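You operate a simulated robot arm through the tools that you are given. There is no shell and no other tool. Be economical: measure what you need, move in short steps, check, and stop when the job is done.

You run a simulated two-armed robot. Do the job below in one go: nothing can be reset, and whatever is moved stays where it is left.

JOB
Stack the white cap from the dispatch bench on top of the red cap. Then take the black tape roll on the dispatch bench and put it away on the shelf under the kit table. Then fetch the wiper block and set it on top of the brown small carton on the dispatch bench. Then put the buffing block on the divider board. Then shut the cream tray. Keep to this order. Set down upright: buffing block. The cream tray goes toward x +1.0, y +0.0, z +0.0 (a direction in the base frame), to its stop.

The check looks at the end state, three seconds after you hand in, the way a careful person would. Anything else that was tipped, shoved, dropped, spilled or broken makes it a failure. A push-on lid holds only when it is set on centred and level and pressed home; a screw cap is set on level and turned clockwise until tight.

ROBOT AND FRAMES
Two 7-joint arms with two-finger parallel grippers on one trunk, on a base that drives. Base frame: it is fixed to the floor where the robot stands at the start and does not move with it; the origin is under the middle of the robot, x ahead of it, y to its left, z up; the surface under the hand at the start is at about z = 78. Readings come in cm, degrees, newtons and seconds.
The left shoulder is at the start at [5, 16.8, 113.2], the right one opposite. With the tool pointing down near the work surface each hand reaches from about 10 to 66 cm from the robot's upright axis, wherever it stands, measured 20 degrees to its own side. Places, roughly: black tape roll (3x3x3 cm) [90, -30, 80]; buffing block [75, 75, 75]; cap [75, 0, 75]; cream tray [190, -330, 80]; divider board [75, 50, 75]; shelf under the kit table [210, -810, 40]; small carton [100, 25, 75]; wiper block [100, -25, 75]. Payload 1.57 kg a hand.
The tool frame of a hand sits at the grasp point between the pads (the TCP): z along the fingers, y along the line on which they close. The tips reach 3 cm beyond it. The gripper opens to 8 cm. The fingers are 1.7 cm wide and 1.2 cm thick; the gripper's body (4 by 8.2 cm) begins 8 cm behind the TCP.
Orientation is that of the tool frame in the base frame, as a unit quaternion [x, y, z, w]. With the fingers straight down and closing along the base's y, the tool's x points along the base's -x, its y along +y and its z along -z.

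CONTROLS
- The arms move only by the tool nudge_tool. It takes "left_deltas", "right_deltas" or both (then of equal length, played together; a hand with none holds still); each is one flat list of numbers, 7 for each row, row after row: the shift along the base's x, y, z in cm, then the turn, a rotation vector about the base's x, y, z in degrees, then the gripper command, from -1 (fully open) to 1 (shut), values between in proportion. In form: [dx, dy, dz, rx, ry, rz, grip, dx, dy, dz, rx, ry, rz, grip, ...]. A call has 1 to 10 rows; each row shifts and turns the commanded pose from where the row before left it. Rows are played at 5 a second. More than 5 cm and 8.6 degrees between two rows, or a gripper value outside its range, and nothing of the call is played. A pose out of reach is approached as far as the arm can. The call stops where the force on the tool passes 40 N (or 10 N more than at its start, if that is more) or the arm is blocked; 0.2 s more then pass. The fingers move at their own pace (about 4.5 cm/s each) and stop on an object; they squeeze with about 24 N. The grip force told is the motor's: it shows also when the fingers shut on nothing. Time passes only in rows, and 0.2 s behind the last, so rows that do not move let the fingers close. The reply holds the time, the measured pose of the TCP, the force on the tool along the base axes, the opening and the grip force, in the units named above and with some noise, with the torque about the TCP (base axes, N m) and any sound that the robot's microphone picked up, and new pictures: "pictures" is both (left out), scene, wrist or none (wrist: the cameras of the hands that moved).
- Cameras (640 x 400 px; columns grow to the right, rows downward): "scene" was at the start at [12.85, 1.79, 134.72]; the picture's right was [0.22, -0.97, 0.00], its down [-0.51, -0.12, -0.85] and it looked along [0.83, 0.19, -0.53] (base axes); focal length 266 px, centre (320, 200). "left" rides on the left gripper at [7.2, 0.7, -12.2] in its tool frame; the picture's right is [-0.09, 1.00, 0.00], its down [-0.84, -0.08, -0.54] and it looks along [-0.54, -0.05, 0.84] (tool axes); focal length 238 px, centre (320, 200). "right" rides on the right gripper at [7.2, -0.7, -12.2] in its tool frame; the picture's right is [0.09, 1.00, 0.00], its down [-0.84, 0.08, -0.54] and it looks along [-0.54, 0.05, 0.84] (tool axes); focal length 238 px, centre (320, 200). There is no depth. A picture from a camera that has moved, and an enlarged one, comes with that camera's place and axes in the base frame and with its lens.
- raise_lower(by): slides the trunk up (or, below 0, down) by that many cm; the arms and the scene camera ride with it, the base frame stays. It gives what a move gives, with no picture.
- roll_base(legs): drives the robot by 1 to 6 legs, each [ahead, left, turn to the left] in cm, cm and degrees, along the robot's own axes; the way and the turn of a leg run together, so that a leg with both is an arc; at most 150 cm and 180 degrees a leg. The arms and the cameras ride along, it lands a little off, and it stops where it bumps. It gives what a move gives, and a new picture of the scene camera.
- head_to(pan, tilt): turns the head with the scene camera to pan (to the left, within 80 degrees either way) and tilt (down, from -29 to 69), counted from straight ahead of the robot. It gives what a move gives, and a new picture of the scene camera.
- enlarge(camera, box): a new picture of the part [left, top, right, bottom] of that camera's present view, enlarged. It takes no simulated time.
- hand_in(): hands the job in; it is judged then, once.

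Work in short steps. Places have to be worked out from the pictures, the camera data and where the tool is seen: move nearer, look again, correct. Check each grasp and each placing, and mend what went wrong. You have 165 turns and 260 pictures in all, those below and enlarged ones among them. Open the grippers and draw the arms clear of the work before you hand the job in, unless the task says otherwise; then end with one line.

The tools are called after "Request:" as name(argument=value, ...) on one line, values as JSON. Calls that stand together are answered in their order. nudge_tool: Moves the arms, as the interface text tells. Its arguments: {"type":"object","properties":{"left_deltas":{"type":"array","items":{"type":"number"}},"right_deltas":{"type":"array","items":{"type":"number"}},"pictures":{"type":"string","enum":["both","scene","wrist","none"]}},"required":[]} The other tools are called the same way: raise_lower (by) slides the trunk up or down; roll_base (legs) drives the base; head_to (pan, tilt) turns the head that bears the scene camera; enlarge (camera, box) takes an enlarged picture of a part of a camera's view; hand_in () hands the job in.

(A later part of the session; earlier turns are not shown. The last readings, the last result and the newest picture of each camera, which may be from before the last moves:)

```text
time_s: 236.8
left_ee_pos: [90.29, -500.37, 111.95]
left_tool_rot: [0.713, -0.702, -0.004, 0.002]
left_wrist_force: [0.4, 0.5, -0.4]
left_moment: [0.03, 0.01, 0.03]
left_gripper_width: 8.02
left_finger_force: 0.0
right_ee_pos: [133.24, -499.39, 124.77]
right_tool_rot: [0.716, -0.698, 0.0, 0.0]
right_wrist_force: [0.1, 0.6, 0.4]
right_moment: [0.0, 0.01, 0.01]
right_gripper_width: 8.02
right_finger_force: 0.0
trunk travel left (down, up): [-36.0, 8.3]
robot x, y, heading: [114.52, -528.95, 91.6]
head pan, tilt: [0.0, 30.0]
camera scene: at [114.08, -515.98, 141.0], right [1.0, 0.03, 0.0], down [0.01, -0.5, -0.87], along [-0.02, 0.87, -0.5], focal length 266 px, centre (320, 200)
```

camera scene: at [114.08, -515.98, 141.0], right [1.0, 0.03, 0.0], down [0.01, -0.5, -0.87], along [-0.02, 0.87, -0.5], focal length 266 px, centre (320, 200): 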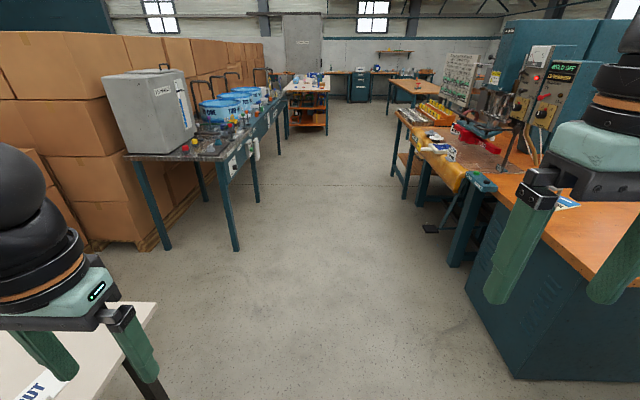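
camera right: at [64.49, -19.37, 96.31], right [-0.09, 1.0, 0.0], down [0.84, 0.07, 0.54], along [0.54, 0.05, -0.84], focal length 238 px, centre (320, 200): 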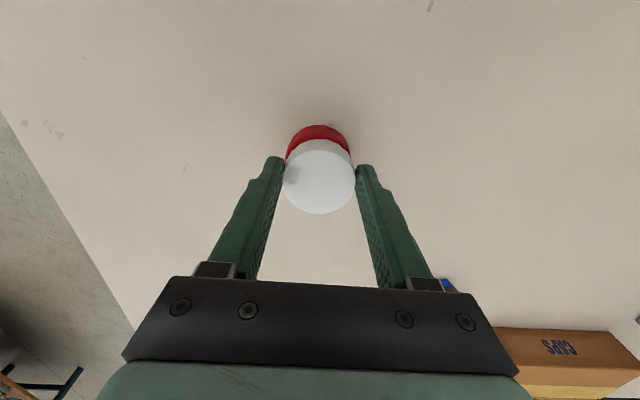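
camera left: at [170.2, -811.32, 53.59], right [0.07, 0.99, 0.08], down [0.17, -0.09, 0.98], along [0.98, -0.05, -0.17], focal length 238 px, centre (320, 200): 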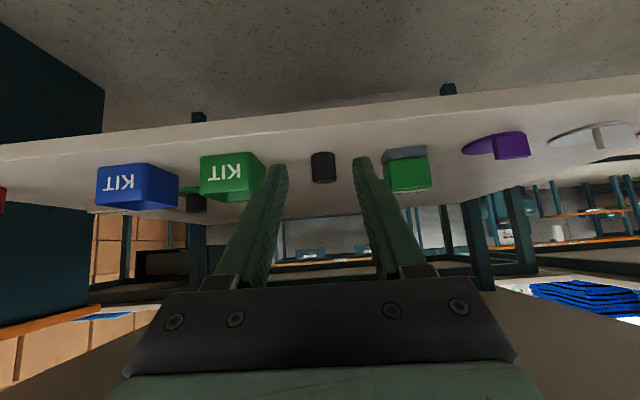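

Continue toward the bench.

Request:
roll_base(legs=[[0, 0, -1.6], [145, -8, 0], [145, 0, 0]])

Request:
enlarge(camera="scene", box=[320, 60, 640, 260])

```text
time_s: 251.1
left_ee_pos: [98.66, -212.31, 111.84]
left_tool_rot: [-0.707, 0.708, 0.005, -0.001]
left_wrist_force: [0.1, 0.6, 0.7]
left_moment: [-0.01, -0.02, 0.02]
left_gripper_width: 8.01
left_finger_force: 0.0
right_ee_pos: [141.62, -211.71, 124.76]
right_tool_rot: [0.711, -0.703, -0.001, 0.0]
right_wrist_force: [0.4, -0.3, 0.7]
right_moment: [0.02, -0.04, 0.01]
right_gripper_width: 7.98
right_finger_force: 0.0
trunk travel left (down, up): [-36.0, 8.3]
robot x, y, heading: [122.47, -240.45, 90.9]
head pan, tilt: [0.0, 30.0]
camera scene: at [122.23, -228.1, 141.0], right [1.0, 0.01, 0.0], down [0.01, -0.5, -0.87], along [-0.01, 0.87, -0.5], focal length 266 px, centre (320, 200)
```

scene: 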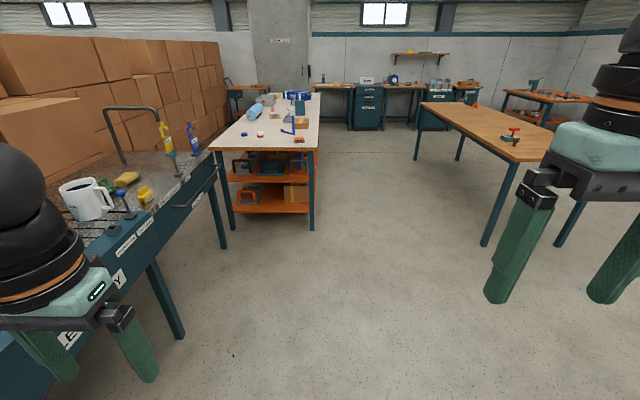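

```text
2.00 times, centred on (480, 160) of scene
camera zoom: at [122.23, -228.1, 141.0], right [1.0, 0.01, 0.0], down [0.01, -0.5, -0.87], along [-0.01, 0.87, -0.5], focal length 532 px, centre (0, 280)
```

zoom: 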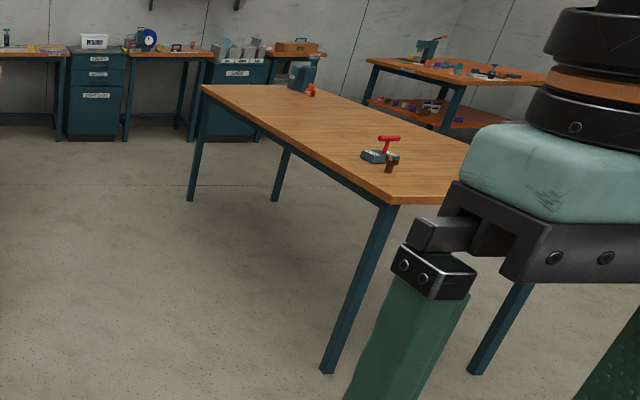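

Proceed to the bench's back side and turn to face it.

Request:
roll_base(legs=[[0, 0, -0.9], [130, -56, 0], [92, -3, 0], [0, 0, 90]])

Request:
head_to(pan=0, tilt=50)

```text
time_s: 266.6
left_ee_pos: [155.47, -42.25, 111.91]
left_tool_rot: [0.999, -0.047, -0.003, 0.003]
left_wrist_force: [0.3, 0.6, 0.8]
left_moment: [0.03, 0.01, 0.01]
left_gripper_width: 7.99
left_finger_force: 0.1
right_ee_pos: [159.15, 0.79, 124.74]
right_tool_rot: [0.999, -0.042, 0.0, 0.001]
right_wrist_force: [-0.3, 0.5, -0.8]
right_moment: [0.0, 0.01, 0.0]
right_gripper_width: 7.99
right_finger_force: 0.1
trunk travel left (down, up): [-36.0, 8.3]
robot x, y, heading: [186.49, -21.22, 175.1]
head pan, tilt: [0.0, 30.0]
camera scene: at [173.42, -20.45, 141.01], right [0.08, 1.0, 0.0], down [0.5, -0.04, -0.87], along [-0.86, 0.07, -0.5], focal length 266 px, centre (320, 200)
```

scene: 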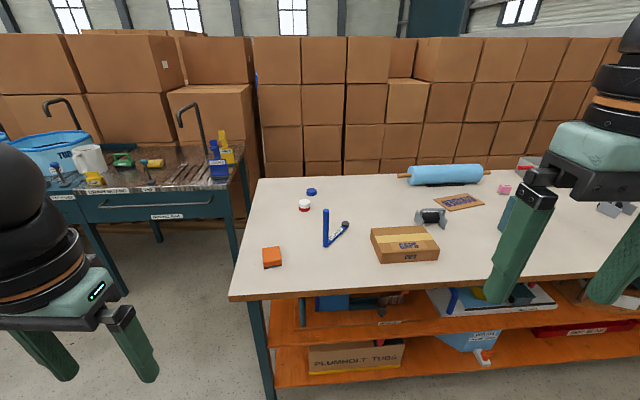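

```text
time_s: 267.4
left_ee_pos: [155.39, -42.09, 111.85]
left_tool_rot: [0.999, -0.047, -0.003, 0.003]
left_wrist_force: [-0.1, -0.4, -0.4]
left_moment: [-0.01, -0.02, -0.02]
left_gripper_width: 8.0
left_finger_force: 0.0
right_ee_pos: [159.12, 0.78, 124.87]
right_tool_rot: [0.999, -0.042, -0.001, 0.001]
right_wrist_force: [-0.5, -0.4, -0.4]
right_moment: [0.03, -0.01, 0.0]
right_gripper_width: 7.97
right_finger_force: 0.0
trunk travel left (down, up): [-36.0, 8.3]
robot x, y, heading: [186.75, -21.26, 175.3]
head pan, tilt: [0.0, 50.0]
camera scene: at [174.76, -20.56, 138.06], right [0.08, 1.0, 0.0], down [0.76, -0.06, -0.64], along [-0.64, 0.05, -0.77], focal length 266 px, centre (320, 200)
```

scene: 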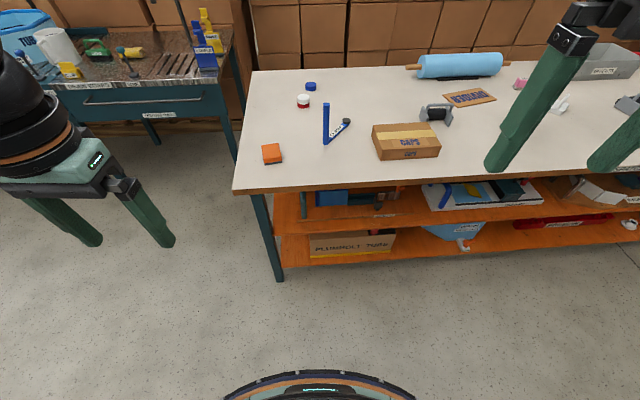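

Fix heading, approach, and lower the trunk.

Request:
roll_base(legs=[[0, 0, 4.8], [37, -3, 0]])

Request:
raise_lower(by=-15)

Request:
enlarge(camera="scene", box=[200, 50, 520, 250])

```text
time_s: 270.3
left_ee_pos: [119.58, -41.57, 111.9]
left_tool_rot: [1.0, -0.007, -0.002, 0.003]
left_wrist_force: [-0.5, -0.1, -0.3]
left_moment: [0.0, 0.0, 0.02]
left_gripper_width: 8.01
left_finger_force: 0.1
right_ee_pos: [119.78, 1.46, 124.75]
right_tool_rot: [1.0, -0.001, 0.0, 0.0]
right_wrist_force: [0.0, 0.1, 0.4]
right_moment: [0.05, 0.0, 0.02]
right_gripper_width: 8.0
right_finger_force: 0.2
trunk travel left (down, up): [-36.0, 8.3]
robot x, y, heading: [148.56, -18.09, 179.8]
head pan, tilt: [0.0, 50.0]
camera scene: at [137.15, -18.5, 138.05], right [0.0, 1.0, 0.0], down [0.77, 0.0, -0.64], along [-0.64, 0.0, -0.77], focal length 266 px, centre (320, 200)
```

scene: 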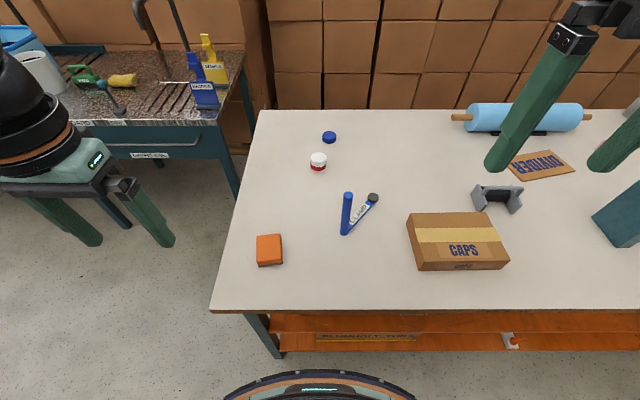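

```text
time_s: 272.1
left_ee_pos: [119.67, -41.64, 96.93]
left_tool_rot: [1.0, -0.008, -0.002, 0.004]
left_wrist_force: [-0.6, -0.8, -0.4]
left_moment: [0.0, 0.0, -0.01]
left_gripper_width: 8.02
left_finger_force: 0.1
right_ee_pos: [119.91, 1.45, 109.8]
right_tool_rot: [1.0, -0.001, -0.001, 0.001]
right_wrist_force: [0.3, -0.3, -0.1]
right_moment: [0.01, 0.0, -0.02]
right_gripper_width: 8.0
right_finger_force: 0.1
trunk travel left (down, up): [-21.0, 23.3]
robot x, y, heading: [148.8, -18.03, 179.8]
head pan, tilt: [0.0, 50.0]
```

```text
2.00 times, centred on (360, 150) of scene
camera zoom: at [137.22, -18.51, 123.06], right [0.0, 1.0, 0.0], down [0.77, 0.0, -0.64], along [-0.64, 0.0, -0.77], focal length 532 px, centre (240, 300)
```

zoom: 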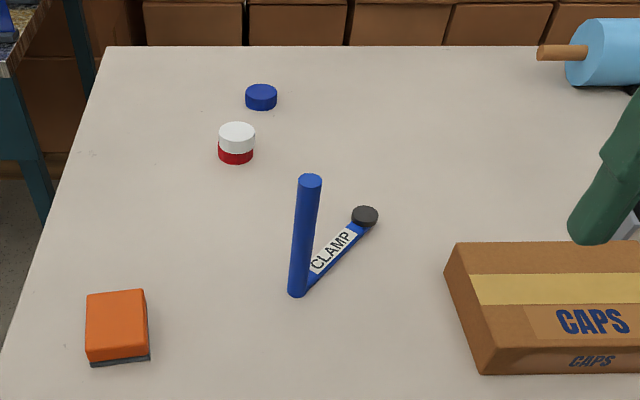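

Wiper block ≈[105,-30.8], ~5.7 cm wide in y. Right hand moves over it while the left moves out of the way.

Request:
nudge_tool(left_deltas=[0, -2, 1.2, 0, 0, 0, -1, 0, -2, 1.2, 0, 0, 0, -1, 0, -2, 1.2, 0, 0, 0, -1, 0, -2, 1.2, 0, 0, 0, -1, 0, -2, 1.2, 0, 0, 0, -1, 0, -2, 1.2, 0, 0, 0, -1, 0, -2, 1.2, 0, 0, 0, -1, 0, 0, 0, 0, 0, 0, -1], right_deltas=[-1.5, -4, -1.6, 0, 0, 0, -1, -1.5, -4, -1.6, 0, 0, 0, -1, -1.5, -4, -1.6, 0, 0, 0, -1, -1.5, -4, -1.6, 0, 0, 0, -1, -1.5, -4, -1.6, 0, 0, 0, -1, -1.5, -4, -1.6, 0, 0, 0, -1, -1.5, -4, -1.6, 0, 0, 0, -1, -1.5, -4, -1.6, 0, 0, 0, -1], pictures="both")

```text
time_s: 273.9
left_ee_pos: [119.45, -55.51, 105.0]
left_tool_rot: [1.0, -0.007, -0.003, 0.003]
left_wrist_force: [1.5, -0.6, 0.6]
left_moment: [0.02, -0.03, -0.02]
left_gripper_width: 8.01
left_finger_force: 0.0
right_ee_pos: [107.84, -30.99, 97.07]
right_tool_rot: [1.0, 0.0, -0.001, 0.001]
right_wrist_force: [0.3, 0.8, -0.2]
right_moment: [-0.02, 0.01, 0.0]
right_gripper_width: 7.98
right_finger_force: 0.1
trunk travel left (down, up): [-21.0, 23.3]
robot x, y, heading: [148.88, -18.8, 179.8]
head pan, tilt: [0.0, 50.0]
camera scene: at [137.22, -18.55, 123.05], right [0.0, 1.0, 0.0], down [0.77, 0.0, -0.64], along [-0.64, 0.0, -0.77], focal length 266 px, centre (320, 200)
camera right: at [115.2, -30.33, 109.09], right [0.09, -1.0, 0.0], down [-0.84, -0.08, 0.54], along [-0.54, -0.05, -0.84], focal length 238 px, centre (320, 200)
camera left: at [126.68, -56.19, 117.16], right [-0.11, -0.99, 0.01], down [-0.83, 0.09, 0.55], along [-0.54, 0.05, -0.84], focal length 238 px, centre (320, 200)
```

scene: 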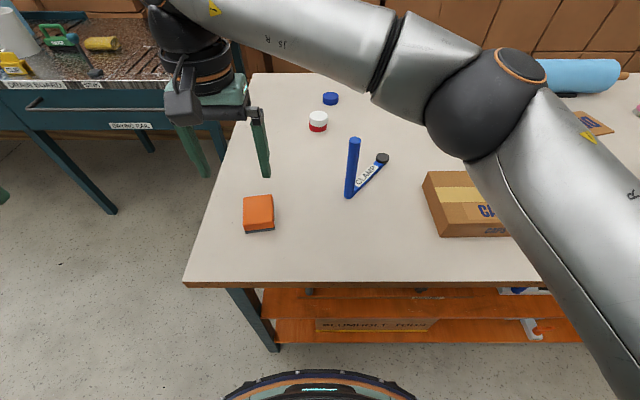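
right: 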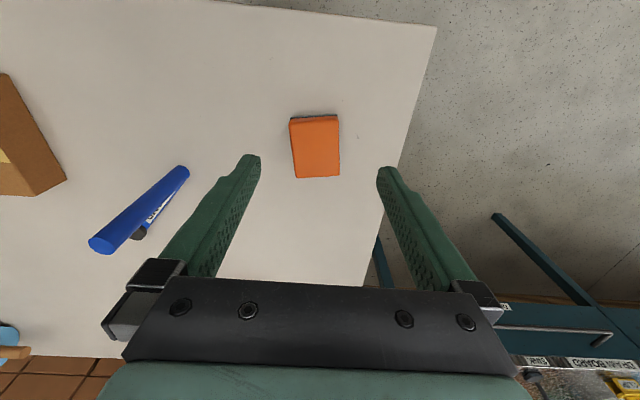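
left: 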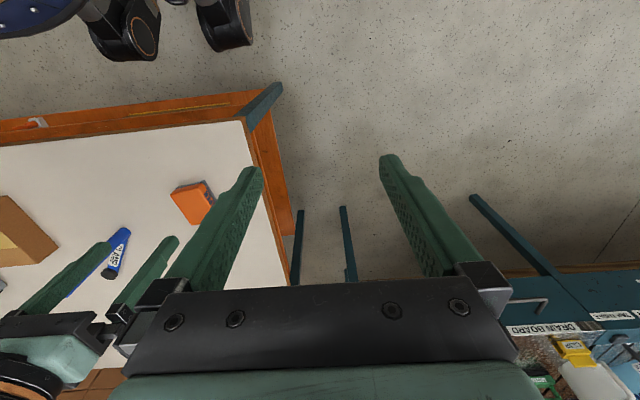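

Block ≈[105.0,-30.65], yawed about 8°. Align yaw and descend partway.

Request:
nudge_tool(right_deltas=[-1.4, 0.15, -2, 0, 0, 4, -1, -1.4, 0.15, -3, 0, 0, 4, -1, 0, 0, -4.5, 0, 0, 0, -1, 0, 0, 0, 0, 0, 0, -1], pictures="both")

```text
time_s: 274.9
left_ee_pos: [119.39, -55.53, 105.0]
left_tool_rot: [1.0, -0.007, -0.003, 0.004]
left_wrist_force: [0.5, 0.3, -0.5]
left_moment: [0.0, 0.01, 0.03]
left_gripper_width: 7.98
left_finger_force: 0.1
right_ee_pos: [105.3, -30.4, 87.37]
right_tool_rot: [0.998, 0.069, 0.0, 0.001]
right_wrist_force: [-0.4, 0.4, 0.3]
right_moment: [0.04, 0.0, 0.03]
right_gripper_width: 7.99
right_finger_force: 0.1
trunk travel left (down, up): [-21.0, 23.3]
robot x, y, heading: [148.52, -17.97, 179.8]
head pan, tilt: [0.0, 50.0]
camera scene: at [137.21, -18.51, 123.06], right [0.0, 1.0, 0.0], down [0.77, 0.0, -0.64], along [-0.64, 0.0, -0.77], focal length 266 px, centre (320, 200)
camera right: at [112.39, -28.75, 99.42], right [0.23, -0.97, 0.0], down [-0.82, -0.19, 0.54], along [-0.53, -0.13, -0.84], focal length 238 px, centre (320, 200)
```

scene: 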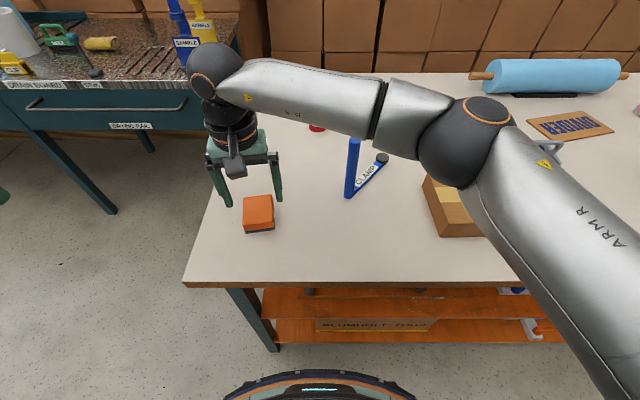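
right: 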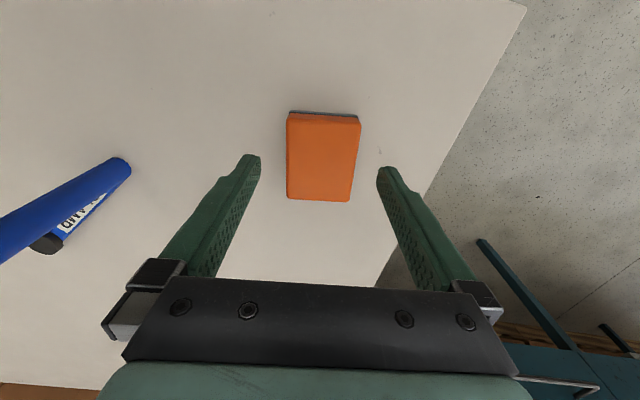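

Aligned. Small correction, descend and close.

Request:
nudge_tool(right_deltas=[-0.3, -0.35, -2.5, 0, 0, 0, -1, 0, 0, -2.6, 0, 0, 0, -1, 0, 0, 0, 0, 0, 0, 1, 0, 0, 0, 0, 0, 0, 1, 0, 0, 0, 0, 0, 0, 1, 0, 0, 0, 0, 0, 0, 1], pictures="wrist")

```text
time_s: 276.2
left_ee_pos: [119.38, -55.5, 105.13]
left_tool_rot: [1.0, -0.007, -0.003, 0.004]
left_wrist_force: [-0.5, 0.2, 0.1]
left_moment: [0.01, -0.01, 0.07]
left_gripper_width: 7.98
left_finger_force: 0.1
right_ee_pos: [105.02, -30.57, 82.3]
right_tool_rot: [0.998, 0.069, -0.002, 0.001]
right_wrist_force: [-0.6, 0.4, 0.2]
right_moment: [0.0, -0.01, -0.01]
right_gripper_width: 5.94
right_finger_force: 24.1
trunk travel left (down, up): [-21.0, 23.3]
robot x, y, heading: [148.5, -18.51, 179.9]
head pan, tilt: [0.0, 50.0]
camera right: at [111.99, -28.89, 94.29], right [0.23, -0.97, 0.0], down [-0.82, -0.19, 0.54], along [-0.53, -0.12, -0.84], focal length 238 px, centre (320, 200)
```

right: 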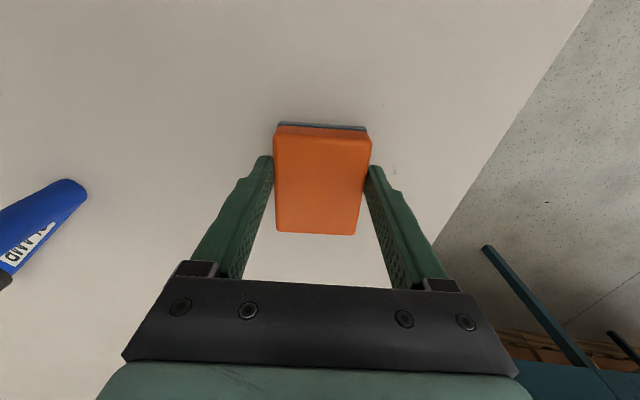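

Gripped (5.94). Lift high and move toward the carton, stopping short for a look.

Request:
nudge_tool(right_deltas=[0, 0, 2, 0, 0, 0, 1, 0, 0, 4, 0, 0, 0, 1, 0, 0, 4.5, 0, 0, 0, 1, 1, 0, 4.5, 0, 0, 0, 1, 2, 1, 4, 0, 0, 0, 1, 2, 4, 0, 0, 0, 0, 1, 1, 4.5, 0, 0, 0, -4, 1, 0, 4.8, 0, 0, 0, -4, 1, 0, 4.8, 0, 0, 0, 0, 1, 0, 4.5, 0, 0, 0, 0, 1], pictures="both")

```text
time_s: 278.4
left_ee_pos: [119.47, -55.4, 105.19]
left_tool_rot: [1.0, -0.007, -0.003, 0.004]
left_wrist_force: [-0.1, -0.8, 0.1]
left_moment: [0.01, -0.01, -0.02]
left_gripper_width: 8.01
left_finger_force: 0.1
right_ee_pos: [110.72, -6.73, 101.28]
right_tool_rot: [1.0, -0.001, -0.001, 0.001]
right_wrist_force: [0.5, -0.8, -0.9]
right_moment: [-0.01, -0.04, -0.02]
right_gripper_width: 5.93
right_finger_force: 23.9
trunk travel left (down, up): [-21.0, 23.3]
robot x, y, heading: [148.97, -18.07, 179.9]
head pan, tilt: [0.0, 50.0]
camera scene: at [137.22, -18.46, 123.06], right [0.0, 1.0, 0.0], down [0.77, 0.0, -0.64], along [-0.64, 0.0, -0.77], focal length 266 px, centre (320, 200)
camera right: at [117.99, -6.1, 113.24], right [0.09, -1.0, 0.0], down [-0.84, -0.07, 0.54], along [-0.54, -0.05, -0.84], focal length 238 px, centre (320, 200)
```

scene: 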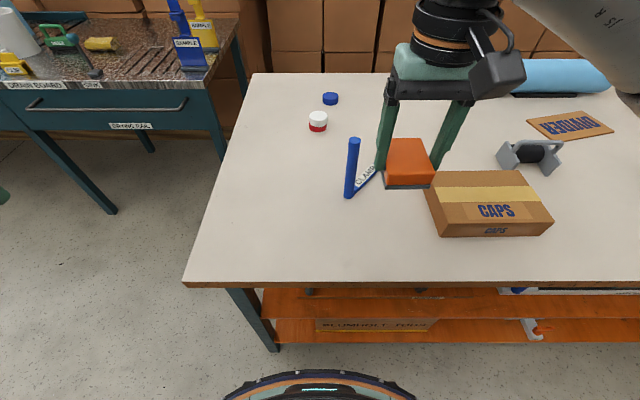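
right: 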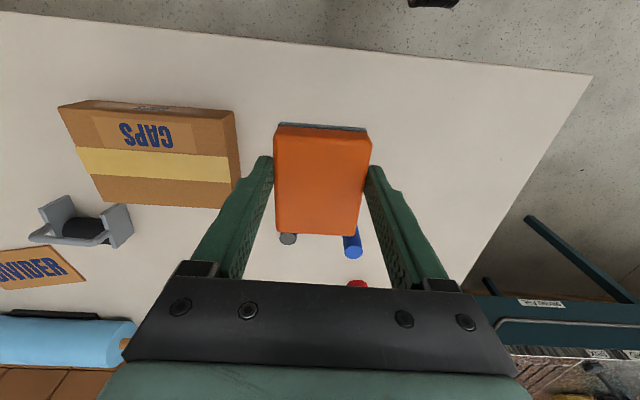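

Carton top ≈z 83.2, centre ≈[102.3,15]. Move over it and descend to just above.

Request:
nudge_tool(right_deltas=[-1.7, 4.35, 0, 0, 0, 0, 1, -1.7, 4.35, 0, 0, 0, 0, 1, -1.7, 4.35, 0, 0, 0, 0, 1, -1.7, 4.35, 0, 0, 0, 0, 1, -1.6, 4.35, 0, 0, 0, 0, 1, 0, 0, -4, 0, 0, 0, 1, 0, 0, -4, 0, 0, 0, 1, 0, 0, -3, 0, 0, 0, 1, 0, 0, 0, 0, 0, 0, 1], pictures="both")

```text
time_s: 280.4
left_ee_pos: [119.42, -55.45, 105.02]
left_tool_rot: [1.0, -0.007, -0.002, 0.003]
left_wrist_force: [0.2, -0.5, -0.5]
left_moment: [0.0, 0.02, -0.01]
left_gripper_width: 8.01
left_finger_force: 0.0
right_ee_pos: [102.25, 14.81, 90.29]
right_tool_rot: [1.0, -0.001, -0.001, 0.001]
right_wrist_force: [-0.2, 0.1, 0.0]
right_moment: [0.03, -0.08, 0.02]
right_gripper_width: 5.93
right_finger_force: 24.1
trunk travel left (down, up): [-21.0, 23.3]
robot x, y, heading: [148.9, -18.34, 180.0]
head pan, tilt: [0.0, 50.0]
camera scene: at [137.2, -18.5, 123.05], right [0.0, 1.0, 0.0], down [0.77, 0.0, -0.64], along [-0.64, 0.0, -0.77], focal length 266 px, centre (320, 200)
camera right: at [109.4, 15.44, 102.38], right [0.09, -1.0, 0.0], down [-0.84, -0.07, 0.54], along [-0.54, -0.05, -0.84], focal length 238 px, centre (320, 200)
```

scene: 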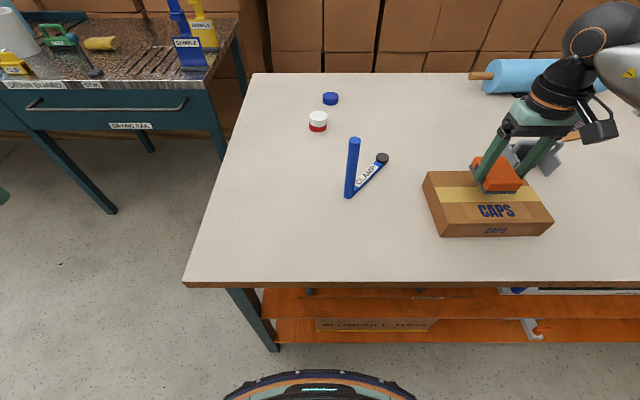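
right: 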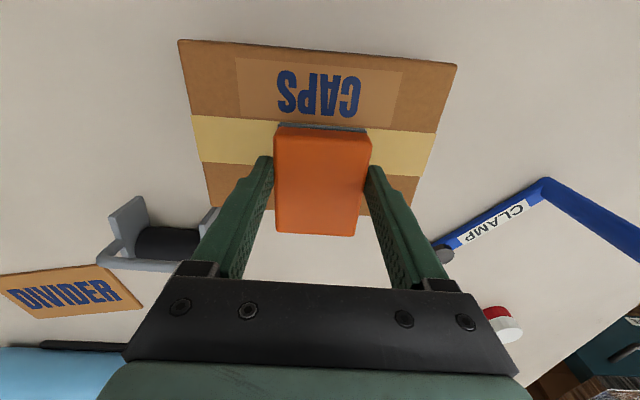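

Centred over the carton. Lower to contact.

Request:
nudge_tool(right_deltas=[0, 0, -1.2, 0, 0, 0, 1, 0, 0, -0.8, 0, 0, 0, 1, 0, 0, 0, 0, 0, 0, 1], pictures="none")

Request:
nudge_tool(right_deltas=[0, 0, -0.3, 0, 0, 0, 1, 0, 0, 0, 0, 0, 0, 1], pictures="none")

Request:
nudge_tool(right_deltas=[0, 0, -0.3, 0, 0, 0, 1, 0, 0, 0, 0, 0, 0, 1], pictures="none")

Request:
enlarge(camera="scene", box=[400, 130, 560, 230])

```text
time_s: 281.2
left_ee_pos: [119.48, -55.47, 105.0]
left_tool_rot: [1.0, -0.007, -0.003, 0.003]
left_wrist_force: [0.3, 0.3, 0.8]
left_moment: [-0.05, -0.01, -0.02]
left_gripper_width: 7.98
left_finger_force: 0.0
right_ee_pos: [102.33, 14.67, 88.37]
right_tool_rot: [1.0, -0.002, -0.001, 0.001]
right_wrist_force: [0.0, 0.3, -1.8]
right_moment: [-0.02, 0.0, -0.03]
right_gripper_width: 5.93
right_finger_force: 23.5
trunk travel left (down, up): [-21.0, 23.3]
robot x, y, heading: [148.51, -17.94, 180.1]
head pan, tilt: [0.0, 50.0]
```

```text
time_s: 281.9
left_ee_pos: [119.47, -55.39, 105.13]
left_tool_rot: [1.0, -0.006, -0.002, 0.004]
left_wrist_force: [-1.0, -0.3, -0.1]
left_moment: [0.0, 0.02, 0.01]
left_gripper_width: 7.99
left_finger_force: 0.1
right_ee_pos: [102.41, 14.73, 88.24]
right_tool_rot: [1.0, -0.001, -0.001, 0.0]
right_wrist_force: [-0.5, -0.1, -1.6]
right_moment: [-0.02, 0.0, -0.01]
right_gripper_width: 5.94
right_finger_force: 23.9
trunk travel left (down, up): [-21.0, 23.3]
robot x, y, heading: [148.75, -18.06, 180.0]
head pan, tilt: [0.0, 50.0]
```

```text
time_s: 282.4
left_ee_pos: [119.48, -55.44, 104.95]
left_tool_rot: [1.0, -0.006, -0.002, 0.003]
left_wrist_force: [-0.4, 0.5, -0.1]
left_moment: [0.02, -0.02, 0.0]
left_gripper_width: 8.01
left_finger_force: 0.1
right_ee_pos: [102.49, 14.85, 87.75]
right_tool_rot: [1.0, -0.001, -0.001, 0.0]
right_wrist_force: [-0.2, -0.3, -0.6]
right_moment: [0.0, -0.02, 0.0]
right_gripper_width: 5.92
right_finger_force: 23.7
trunk travel left (down, up): [-21.0, 23.3]
robot x, y, heading: [148.62, -18.2, 179.9]
head pan, tilt: [0.0, 50.0]
```

```text
4.00 times, centred on (480, 180) of scene
camera zoom: at [137.2, -18.5, 123.05], right [0.0, 1.0, 0.0], down [0.77, 0.0, -0.64], along [-0.64, 0.0, -0.77], focal length 1065 px, centre (-320, 280)
```

zoom: 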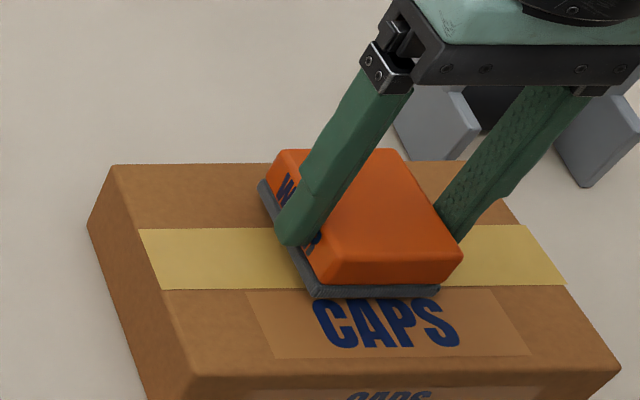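

Nearly touching; nudge 0.7 cm toward the carton's middle and lower more.

Request:
nudge_tool(right_deltas=[0.7, 0, 0, 0, 0, 0, 1, 0, 0, -0.3, 0, 0, 0, 1, 0, 0, 0, 0, 0, 0, 1], pictures="none")

Request:
nudge_tool(right_deltas=[0, 0, -0.3, 0, 0, 0, 1, 0, 0, 0, 0, 0, 0, 1], pictures="none")

Request:
nudge_tool(right_deltas=[0, 0, -0.2, 0, 0, 0, 1, 0, 0, 0, 0, 0, 0, 1], pictures="none")

```text
time_s: 283.2
left_ee_pos: [119.44, -55.49, 105.02]
left_tool_rot: [1.0, -0.007, -0.003, 0.004]
left_wrist_force: [0.1, 0.5, 0.3]
left_moment: [-0.03, -0.01, 0.01]
left_gripper_width: 8.01
left_finger_force: 0.1
right_ee_pos: [103.12, 14.76, 87.5]
right_tool_rot: [1.0, -0.001, -0.001, 0.001]
right_wrist_force: [-0.2, 0.5, -1.2]
right_moment: [0.02, -0.02, 0.01]
right_gripper_width: 5.91
right_finger_force: 24.1
trunk travel left (down, up): [-21.0, 23.3]
robot x, y, heading: [148.58, -18.35, 179.8]
head pan, tilt: [0.0, 50.0]
```

```text
time_s: 283.9
left_ee_pos: [119.48, -55.4, 105.03]
left_tool_rot: [1.0, -0.007, -0.003, 0.003]
left_wrist_force: [0.0, 0.1, -0.1]
left_moment: [0.0, 0.01, -0.01]
left_gripper_width: 8.02
left_finger_force: 0.2
right_ee_pos: [102.98, 14.75, 87.27]
right_tool_rot: [1.0, -0.001, 0.0, 0.001]
right_wrist_force: [-0.3, 0.1, -0.1]
right_moment: [0.02, -0.03, -0.04]
right_gripper_width: 5.91
right_finger_force: 24.2
trunk travel left (down, up): [-21.0, 23.3]
robot x, y, heading: [148.42, -18.25, 180.0]
head pan, tilt: [0.0, 50.0]
```

```text
time_s: 284.4
left_ee_pos: [119.51, -55.57, 105.09]
left_tool_rot: [1.0, -0.007, -0.002, 0.002]
left_wrist_force: [-0.1, -0.2, 0.5]
left_moment: [-0.01, 0.02, 0.02]
left_gripper_width: 8.0
left_finger_force: 0.1
right_ee_pos: [103.06, 14.75, 87.17]
right_tool_rot: [1.0, -0.001, -0.002, 0.001]
right_wrist_force: [2.3, 0.3, 13.6]
right_moment: [0.08, -0.43, 0.09]
right_gripper_width: 5.94
right_finger_force: 23.9
trunk travel left (down, up): [-21.0, 23.3]
robot x, y, heading: [148.52, -18.4, 180.0]
head pan, tilt: [0.0, 50.0]
```

Contact at 14 N. Relax slightly, open, and rise.

Request:
nudge_tool(right_deltas=[0, 0, 0.15, 0, 0, 0, 1, 0, 0, 0, 0, 0, 0, -0.7, 0, 0, 0, 0, 0, 0, -1, 0, 0, 2, 0, 0, 0, -1, 0, 0, 4, 0, 0, 0, -1, 1, -1, 4.5, 0, 0, 0, -1, 3, -2, 3, 0, 0, 0, -1, 4, -2, 1, 0, 0, 0, -1, 4, -2, 0, 0, 0, 0, -1], pictures="scene")

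Request:
enlarge(camera="scene", box=[400, 130, 560, 230])

```text
time_s: 286.4
left_ee_pos: [119.62, -55.49, 104.94]
left_tool_rot: [1.0, -0.006, -0.002, 0.003]
left_wrist_force: [0.1, 0.7, -0.5]
left_moment: [-0.04, -0.01, 0.04]
left_gripper_width: 8.02
left_finger_force: 0.1
right_ee_pos: [115.22, 7.92, 102.0]
right_tool_rot: [1.0, -0.003, -0.001, 0.001]
right_wrist_force: [-0.4, 1.2, 0.5]
right_moment: [0.0, 0.01, 0.0]
right_gripper_width: 7.96
right_finger_force: 0.0
trunk travel left (down, up): [-21.0, 23.3]
robot x, y, heading: [148.79, -18.21, 180.2]
head pan, tilt: [0.0, 50.0]
camera scene: at [137.23, -18.51, 123.06], right [0.0, 1.0, 0.0], down [0.77, 0.0, -0.64], along [-0.64, 0.0, -0.77], focal length 266 px, centre (320, 200)
```

scene: 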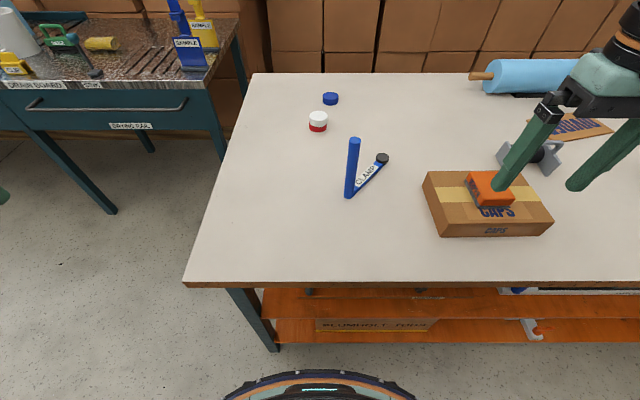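

```text
4.00 times, centred on (480, 180) of scene
camera zoom: at [137.23, -18.51, 123.06], right [0.0, 1.0, 0.0], down [0.77, 0.0, -0.64], along [-0.64, 0.0, -0.77], focal length 1065 px, centre (-320, 280)
```

zoom: 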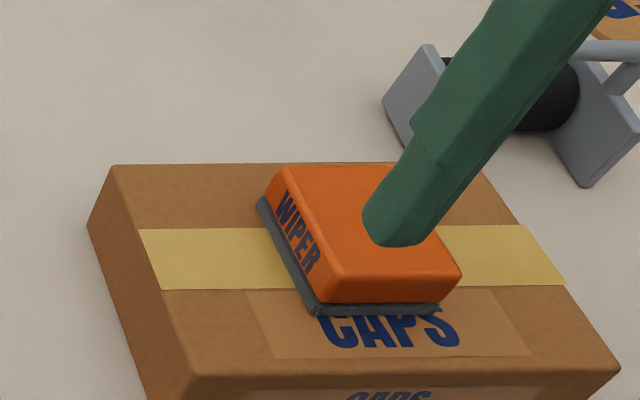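

Wiper is on the carton. The buffing block needs the front aisle, so I back off, raise, tuck, and drive back around the bench's left end.

Request:
roll_base(legs=[[-29, 0, 0]])

Request:
nudge_tool(left_deltas=[0, 3.5, 0, 0, 0, 0, -1, 0, 3.5, 0, 0, 0, 0, -1, 0, 3.5, 0, 0, 0, 0, -1, 0, 2, 0, 0, 0, 0, -1], right_deltas=[1.2, -0.5, 1, 0, 0, 0, -1, 1.2, -0.5, 1, 0, 0, 0, -1, 1.2, -0.5, 1, 0, 0, 0, -1, 1, 0, 0, 0, 0, 0, -1], pictures="none")

Request:
raise_lower(by=15)

Request:
roll_base(legs=[[0, -110, 0], [0, -110, 0]])

```text
time_s: 288.5
left_ee_pos: [148.99, -55.61, 105.0]
left_tool_rot: [1.0, -0.007, -0.003, 0.003]
left_wrist_force: [-0.2, -0.3, 0.5]
left_moment: [0.02, 0.02, 0.0]
left_gripper_width: 7.99
left_finger_force: 0.1
right_ee_pos: [144.68, 7.9, 101.97]
right_tool_rot: [1.0, -0.001, -0.001, 0.001]
right_wrist_force: [0.0, -0.6, 0.0]
right_moment: [0.0, 0.02, -0.03]
right_gripper_width: 7.98
right_finger_force: 0.1
trunk travel left (down, up): [-21.0, 23.3]
robot x, y, heading: [178.42, -18.33, 180.1]
head pan, tilt: [0.0, 50.0]
camera scene: at [166.75, -18.56, 123.06], right [0.0, 1.0, 0.0], down [0.77, 0.0, -0.64], along [-0.64, 0.0, -0.77], focal length 266 px, centre (320, 200)
```

scene: 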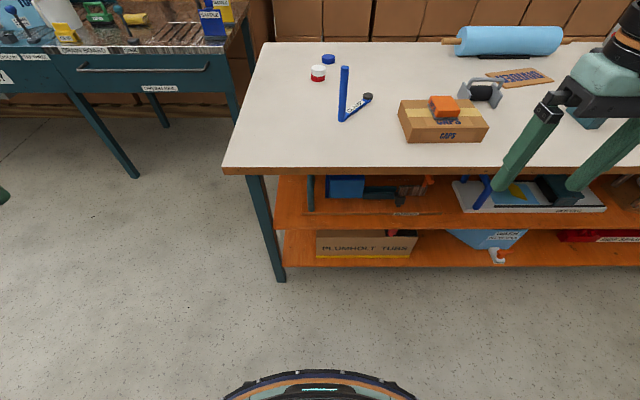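

```text
time_s: 289.5
left_ee_pos: [148.74, -43.22, 105.0]
left_tool_rot: [1.0, -0.007, -0.002, 0.003]
left_wrist_force: [0.5, -0.6, -0.9]
left_moment: [0.0, 0.01, 0.02]
left_gripper_width: 8.0
left_finger_force: 0.0
right_ee_pos: [149.29, 6.35, 105.1]
right_tool_rot: [1.0, -0.001, -0.001, 0.002]
right_wrist_force: [-1.1, -0.4, -0.1]
right_moment: [-0.02, 0.01, 0.03]
right_gripper_width: 8.0
right_finger_force: 0.1
trunk travel left (down, up): [-21.0, 23.3]
robot x, y, heading: [178.19, -18.23, 180.0]
head pan, tilt: [0.0, 50.0]
```

```text
time_s: 291.2
left_ee_pos: [148.84, -43.18, 120.01]
left_tool_rot: [1.0, -0.006, -0.002, 0.004]
left_wrist_force: [-0.4, -0.3, -0.2]
left_moment: [0.04, -0.04, 0.02]
left_gripper_width: 7.99
left_finger_force: 0.1
right_ee_pos: [149.22, 6.45, 120.03]
right_tool_rot: [1.0, -0.002, -0.001, 0.001]
right_wrist_force: [-0.1, 0.1, -0.7]
right_moment: [-0.05, 0.04, -0.04]
right_gripper_width: 8.01
right_finger_force: 0.0
trunk travel left (down, up): [-36.0, 8.3]
robot x, y, heading: [178.23, -18.58, 179.8]
head pan, tilt: [0.0, 50.0]
```

```text
time_s: 311.1
left_ee_pos: [149.28, 182.36, 120.06]
left_tool_rot: [1.0, -0.024, -0.003, 0.003]
left_wrist_force: [0.6, -0.1, 0.2]
left_moment: [0.01, -0.02, -0.02]
left_gripper_width: 8.0
left_finger_force: 0.0
right_ee_pos: [151.61, 231.9, 120.08]
right_tool_rot: [1.0, -0.018, 0.0, 0.001]
right_wrist_force: [0.0, 0.0, -0.2]
right_moment: [0.01, -0.02, 0.0]
right_gripper_width: 8.0
right_finger_force: 0.1
trunk travel left (down, up): [-36.0, 8.3]
robot x, y, heading: [179.66, 206.48, 177.7]
head pan, tilt: [0.0, 50.0]
camera scene: at [168.15, 206.32, 138.05], right [0.04, 1.0, 0.0], down [0.77, -0.03, -0.64], along [-0.64, 0.02, -0.77], focal length 266 px, centre (320, 200)
```

scene: 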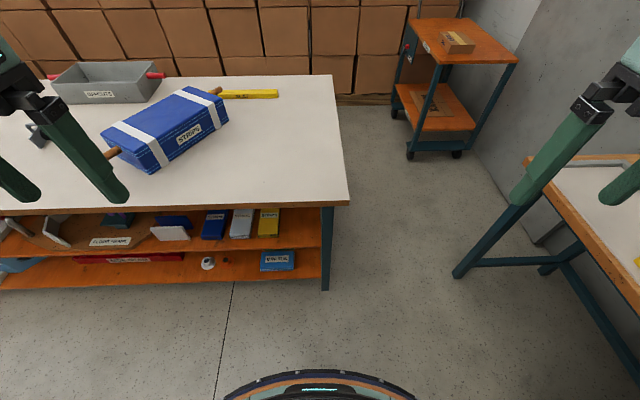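

Rotate to heading 0 here in open space and line up with the gap at y≈247.

Request:
roll_base(legs=[[0, 0, -177.7], [-23, 40, 0]])

```text
time_s: 322.4
left_ee_pos: [187.65, 270.51, 120.09]
left_tool_rot: [0.017, 1.0, 0.004, 0.003]
left_wrist_force: [-0.4, 0.3, 0.7]
left_moment: [-0.01, -0.01, -0.01]
left_gripper_width: 8.0
left_finger_force: 0.0
right_ee_pos: [186.16, 220.93, 120.08]
right_tool_rot: [0.011, 1.0, 0.0, 0.001]
right_wrist_force: [-0.4, -0.2, -0.1]
right_moment: [0.0, 0.0, 0.03]
right_gripper_width: 8.02
right_finger_force: 0.1
trunk travel left (down, up): [-36.0, 8.3]
robot x, y, heading: [157.49, 246.16, -1.4]
head pan, tilt: [0.0, 50.0]
camera scene: at [169.4, 245.69, 138.06], right [-0.02, -1.0, 0.0], down [-0.77, 0.02, -0.64], along [0.64, -0.01, -0.77], focal length 266 px, centre (320, 200)
```

scene: 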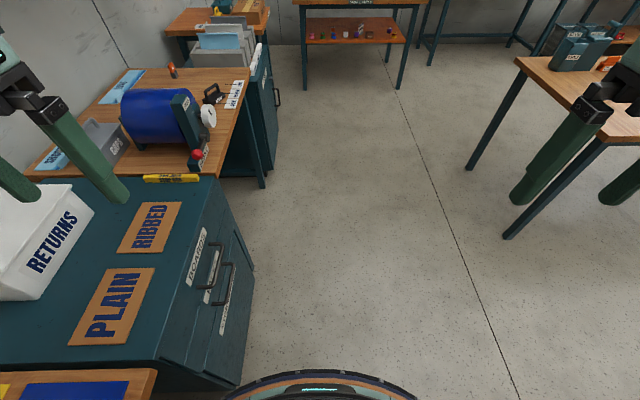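

Straighten and reverse through the gap in two legs.

Request:
roll_base(legs=[[0, 0, 1.4], [-80, 0.8, 0]])

```text
time_s: 327.1
left_ee_pos: [104.95, 271.49, 120.0]
left_tool_rot: [-0.011, 1.0, 0.003, 0.002]
left_wrist_force: [0.0, 0.1, 0.2]
left_moment: [0.06, 0.01, -0.01]
left_gripper_width: 8.0
left_finger_force: 0.1
right_ee_pos: [106.38, 221.86, 120.06]
right_tool_rot: [-0.015, 1.0, 0.001, 0.001]
right_wrist_force: [0.6, -0.3, 0.9]
right_moment: [0.03, 0.0, -0.02]
right_gripper_width: 7.98
right_finger_force: 0.0
trunk travel left (down, up): [-36.0, 8.3]
robot x, y, heading: [76.53, 245.94, 1.8]
head pan, tilt: [0.0, 50.0]
camera scene: at [88.29, 245.78, 138.06], right [0.03, -1.0, 0.0], down [-0.77, -0.02, -0.64], along [0.64, 0.02, -0.77], focal length 266 px, centre (320, 200)
```

scene: 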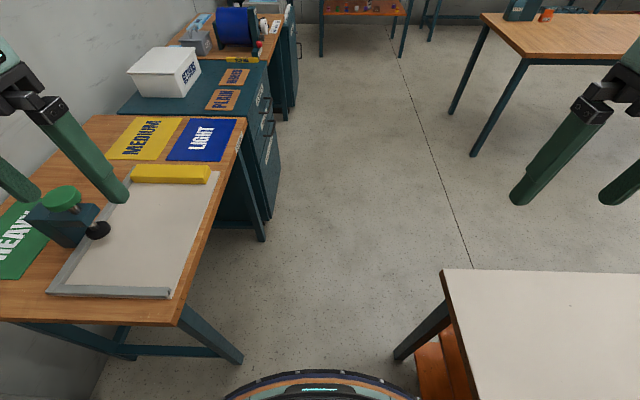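

Request:
roll_base(legs=[[0, 0, -1.8], [-85, 1.5, 0]])

```text
time_s: 332.0
left_ee_pos: [21.38, 272.62, 119.98]
left_tool_rot: [0.025, 1.0, 0.003, 0.003]
left_wrist_force: [-0.2, 0.1, 1.0]
left_moment: [0.01, 0.0, 0.01]
left_gripper_width: 8.01
left_finger_force: 0.0
right_ee_pos: [19.23, 223.06, 120.07]
right_tool_rot: [0.019, 1.0, 0.0, 0.001]
right_wrist_force: [-0.1, 0.2, 0.0]
right_moment: [0.02, 0.03, -0.01]
right_gripper_width: 7.99
right_finger_force: 0.1
trunk travel left (down, up): [-36.0, 8.3]
robot x, y, heading: [-8.77, 248.64, -2.1]
head pan, tilt: [0.0, 50.0]
camera scene: at [2.79, 248.09, 138.06], right [-0.04, -1.0, 0.0], down [-0.77, 0.03, -0.64], along [0.64, -0.02, -0.77], focal length 266 px, centre (320, 200)
```

scene: 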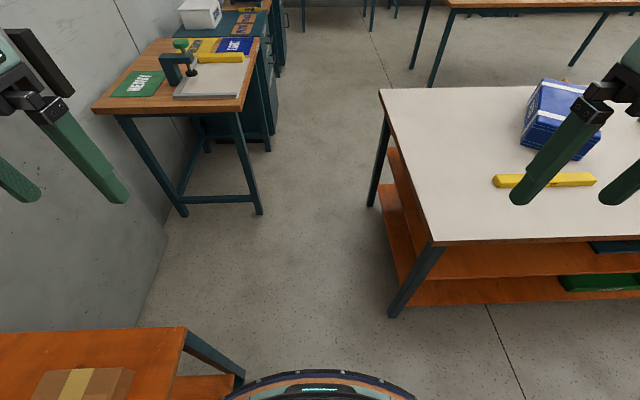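

Now slide right along the aisle to y≈48.

Request:
roll_base(legs=[[0, 0, 2.1], [0, -100, 0], [0, -101, 0]])

```text
time_s: 350.0
left_ee_pos: [22.01, 76.63, 120.1]
left_tool_rot: [-0.002, 1.0, 0.003, 0.003]
left_wrist_force: [1.0, -0.7, 0.6]
left_moment: [0.0, 0.0, 0.01]
left_gripper_width: 8.01
left_finger_force: 0.0
right_ee_pos: [22.42, 27.05, 120.12]
right_tool_rot: [-0.007, 1.0, 0.001, 0.001]
right_wrist_force: [0.2, -0.4, 0.3]
right_moment: [-0.01, 0.02, -0.01]
right_gripper_width: 8.02
right_finger_force: 0.0
trunk travel left (down, up): [-36.0, 8.3]
robot x, y, heading: [-6.92, 51.43, 0.8]
head pan, tilt: [0.0, 50.0]
camera scene: at [4.8, 51.31, 138.05], right [0.01, -1.0, 0.0], down [-0.77, -0.01, -0.64], along [0.64, 0.01, -0.77], focal length 266 px, centre (320, 200)
```

scene: 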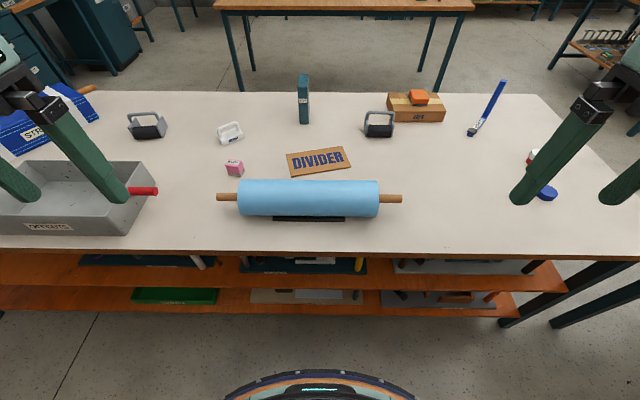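

Approach the bench and lower the trunk.

Request:
roll_base(legs=[[0, 0, -0.8], [18, -3, 0]])

Request:
raise_lower(by=-20)

Request:
enlarge(camera="scene", box=[160, 60, 480, 260])

```text
time_s: 351.8
left_ee_pos: [39.84, 73.49, 120.0]
left_tool_rot: [0.004, 1.0, 0.004, 0.002]
left_wrist_force: [1.0, 0.6, 0.0]
left_moment: [-0.06, -0.01, -0.01]
left_gripper_width: 8.02
left_finger_force: 0.1
right_ee_pos: [39.63, 23.8, 120.07]
right_tool_rot: [-0.001, 1.0, 0.001, 0.001]
right_wrist_force: [-0.1, 0.9, 0.1]
right_moment: [0.03, 0.01, 0.01]
right_gripper_width: 7.99
right_finger_force: 0.1
trunk travel left (down, up): [-36.0, 8.3]
robot x, y, heading: [10.41, 48.53, 0.3]
head pan, tilt: [0.0, 50.0]
camera scene: at [22.25, 48.18, 138.04], right [0.0, -1.0, 0.0], down [-0.77, 0.0, -0.64], along [0.64, 0.0, -0.77], focal length 266 px, centre (320, 200)
```

scene: 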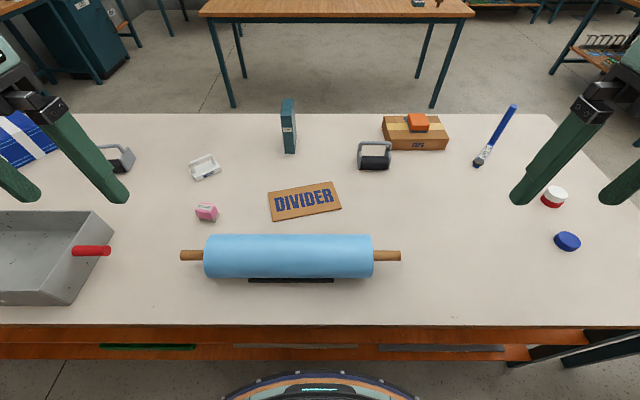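

```text
time_s: 354.0
left_ee_pos: [39.76, 73.54, 100.05]
left_tool_rot: [0.004, 1.0, 0.003, 0.002]
left_wrist_force: [-0.7, 0.2, -0.5]
left_moment: [-0.04, -0.01, 0.03]
left_gripper_width: 7.99
left_finger_force: 0.0
right_ee_pos: [39.5, 23.81, 100.08]
right_tool_rot: [-0.001, 1.0, 0.0, 0.001]
right_wrist_force: [-1.3, -0.2, -0.6]
right_moment: [0.04, 0.0, 0.03]
right_gripper_width: 8.0
right_finger_force: 0.1
trunk travel left (down, up): [-16.0, 28.3]
robot x, y, heading: [10.51, 48.21, 0.1]
head pan, tilt: [0.0, 50.0]
```

```text
2.00 times, centred on (320, 160) of scene
camera zoom: at [22.16, 48.19, 118.06], right [0.0, -1.0, 0.0], down [-0.77, 0.0, -0.64], along [0.64, 0.0, -0.77], focal length 532 px, centre (320, 280)
```

zoom: 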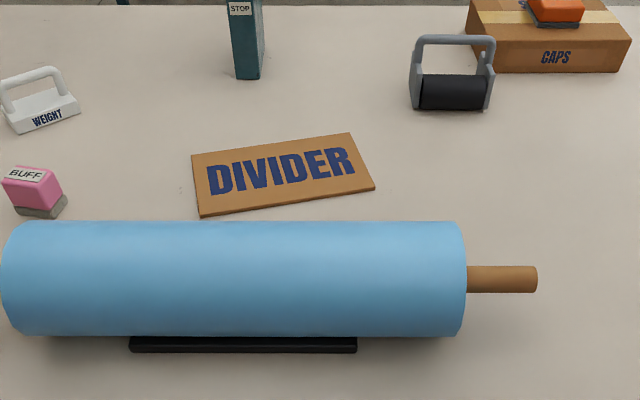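

Buff ≈[65.5,79], divider ≈[71.3,52.5]. Left hand to hover over the buffing block.

Request:
nudge_tool(left_deltas=[4, 0.9, 0, 0, 0, 0, -1, 4, 0.9, 0, 0, 0, 0, -1, 4, 0.9, 0, 0, 0, 0, -1, 4, 0.9, 0, 0, 0, 0, -1, 4, 0.9, -1.5, 0, 0, 0, -1, 3.5, 0.9, -1.5, 0, 0, 0, -1, 0, 0, 0, 0, 0, 0, -1], pictures="both")

Request:
enlarge(camera="left", box=[240, 60, 400, 160])

```text
time_s: 355.6
left_ee_pos: [63.32, 78.52, 96.64]
left_tool_rot: [0.004, 1.0, 0.004, 0.003]
left_wrist_force: [-0.6, -0.5, -0.8]
left_moment: [-0.03, 0.0, -0.01]
left_gripper_width: 7.98
left_finger_force: 0.1
right_ee_pos: [39.6, 23.87, 100.05]
right_tool_rot: [-0.002, 1.0, 0.0, 0.0]
right_wrist_force: [0.5, 0.4, -0.5]
right_moment: [-0.01, 0.01, 0.02]
right_gripper_width: 8.01
right_finger_force: 0.1
trunk travel left (down, up): [-16.0, 28.3]
robot x, y, heading: [10.69, 48.24, 0.3]
head pan, tilt: [0.0, 50.0]
camera scene: at [22.17, 48.19, 118.05], right [0.0, -1.0, 0.0], down [-0.77, 0.0, -0.64], along [0.64, 0.0, -0.77], focal length 266 px, centre (320, 200)
camera left: at [56.0, 79.3, 108.75], right [0.1, 0.99, 0.01], down [0.83, -0.09, 0.55], along [0.54, -0.05, -0.84], focal length 238 px, centre (320, 200)
```

scene: 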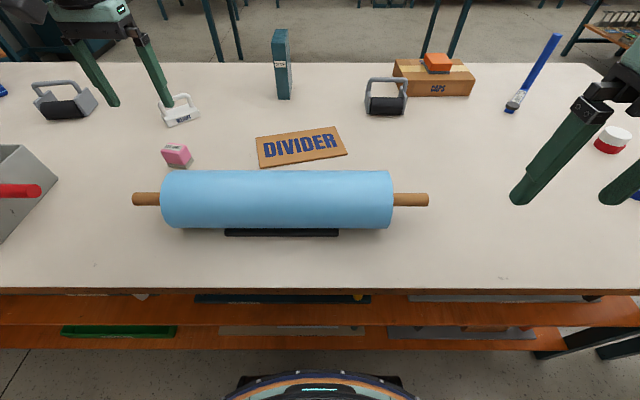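
left: 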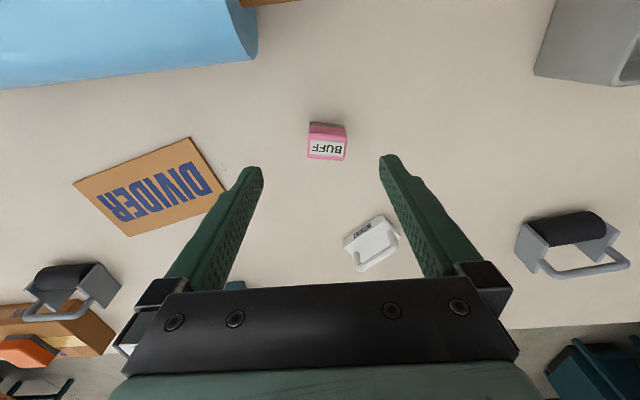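

```text
4.00 times, centred on (320, 110) of left
camera zoom: at [56.0, 79.3, 108.75], right [0.1, 0.99, 0.01], down [0.83, -0.09, 0.55], along [0.54, -0.05, -0.84], focal length 953 px, centre (320, 560)
```

zoom: 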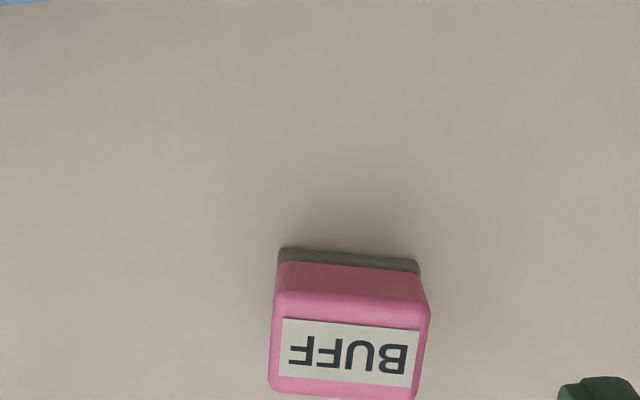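

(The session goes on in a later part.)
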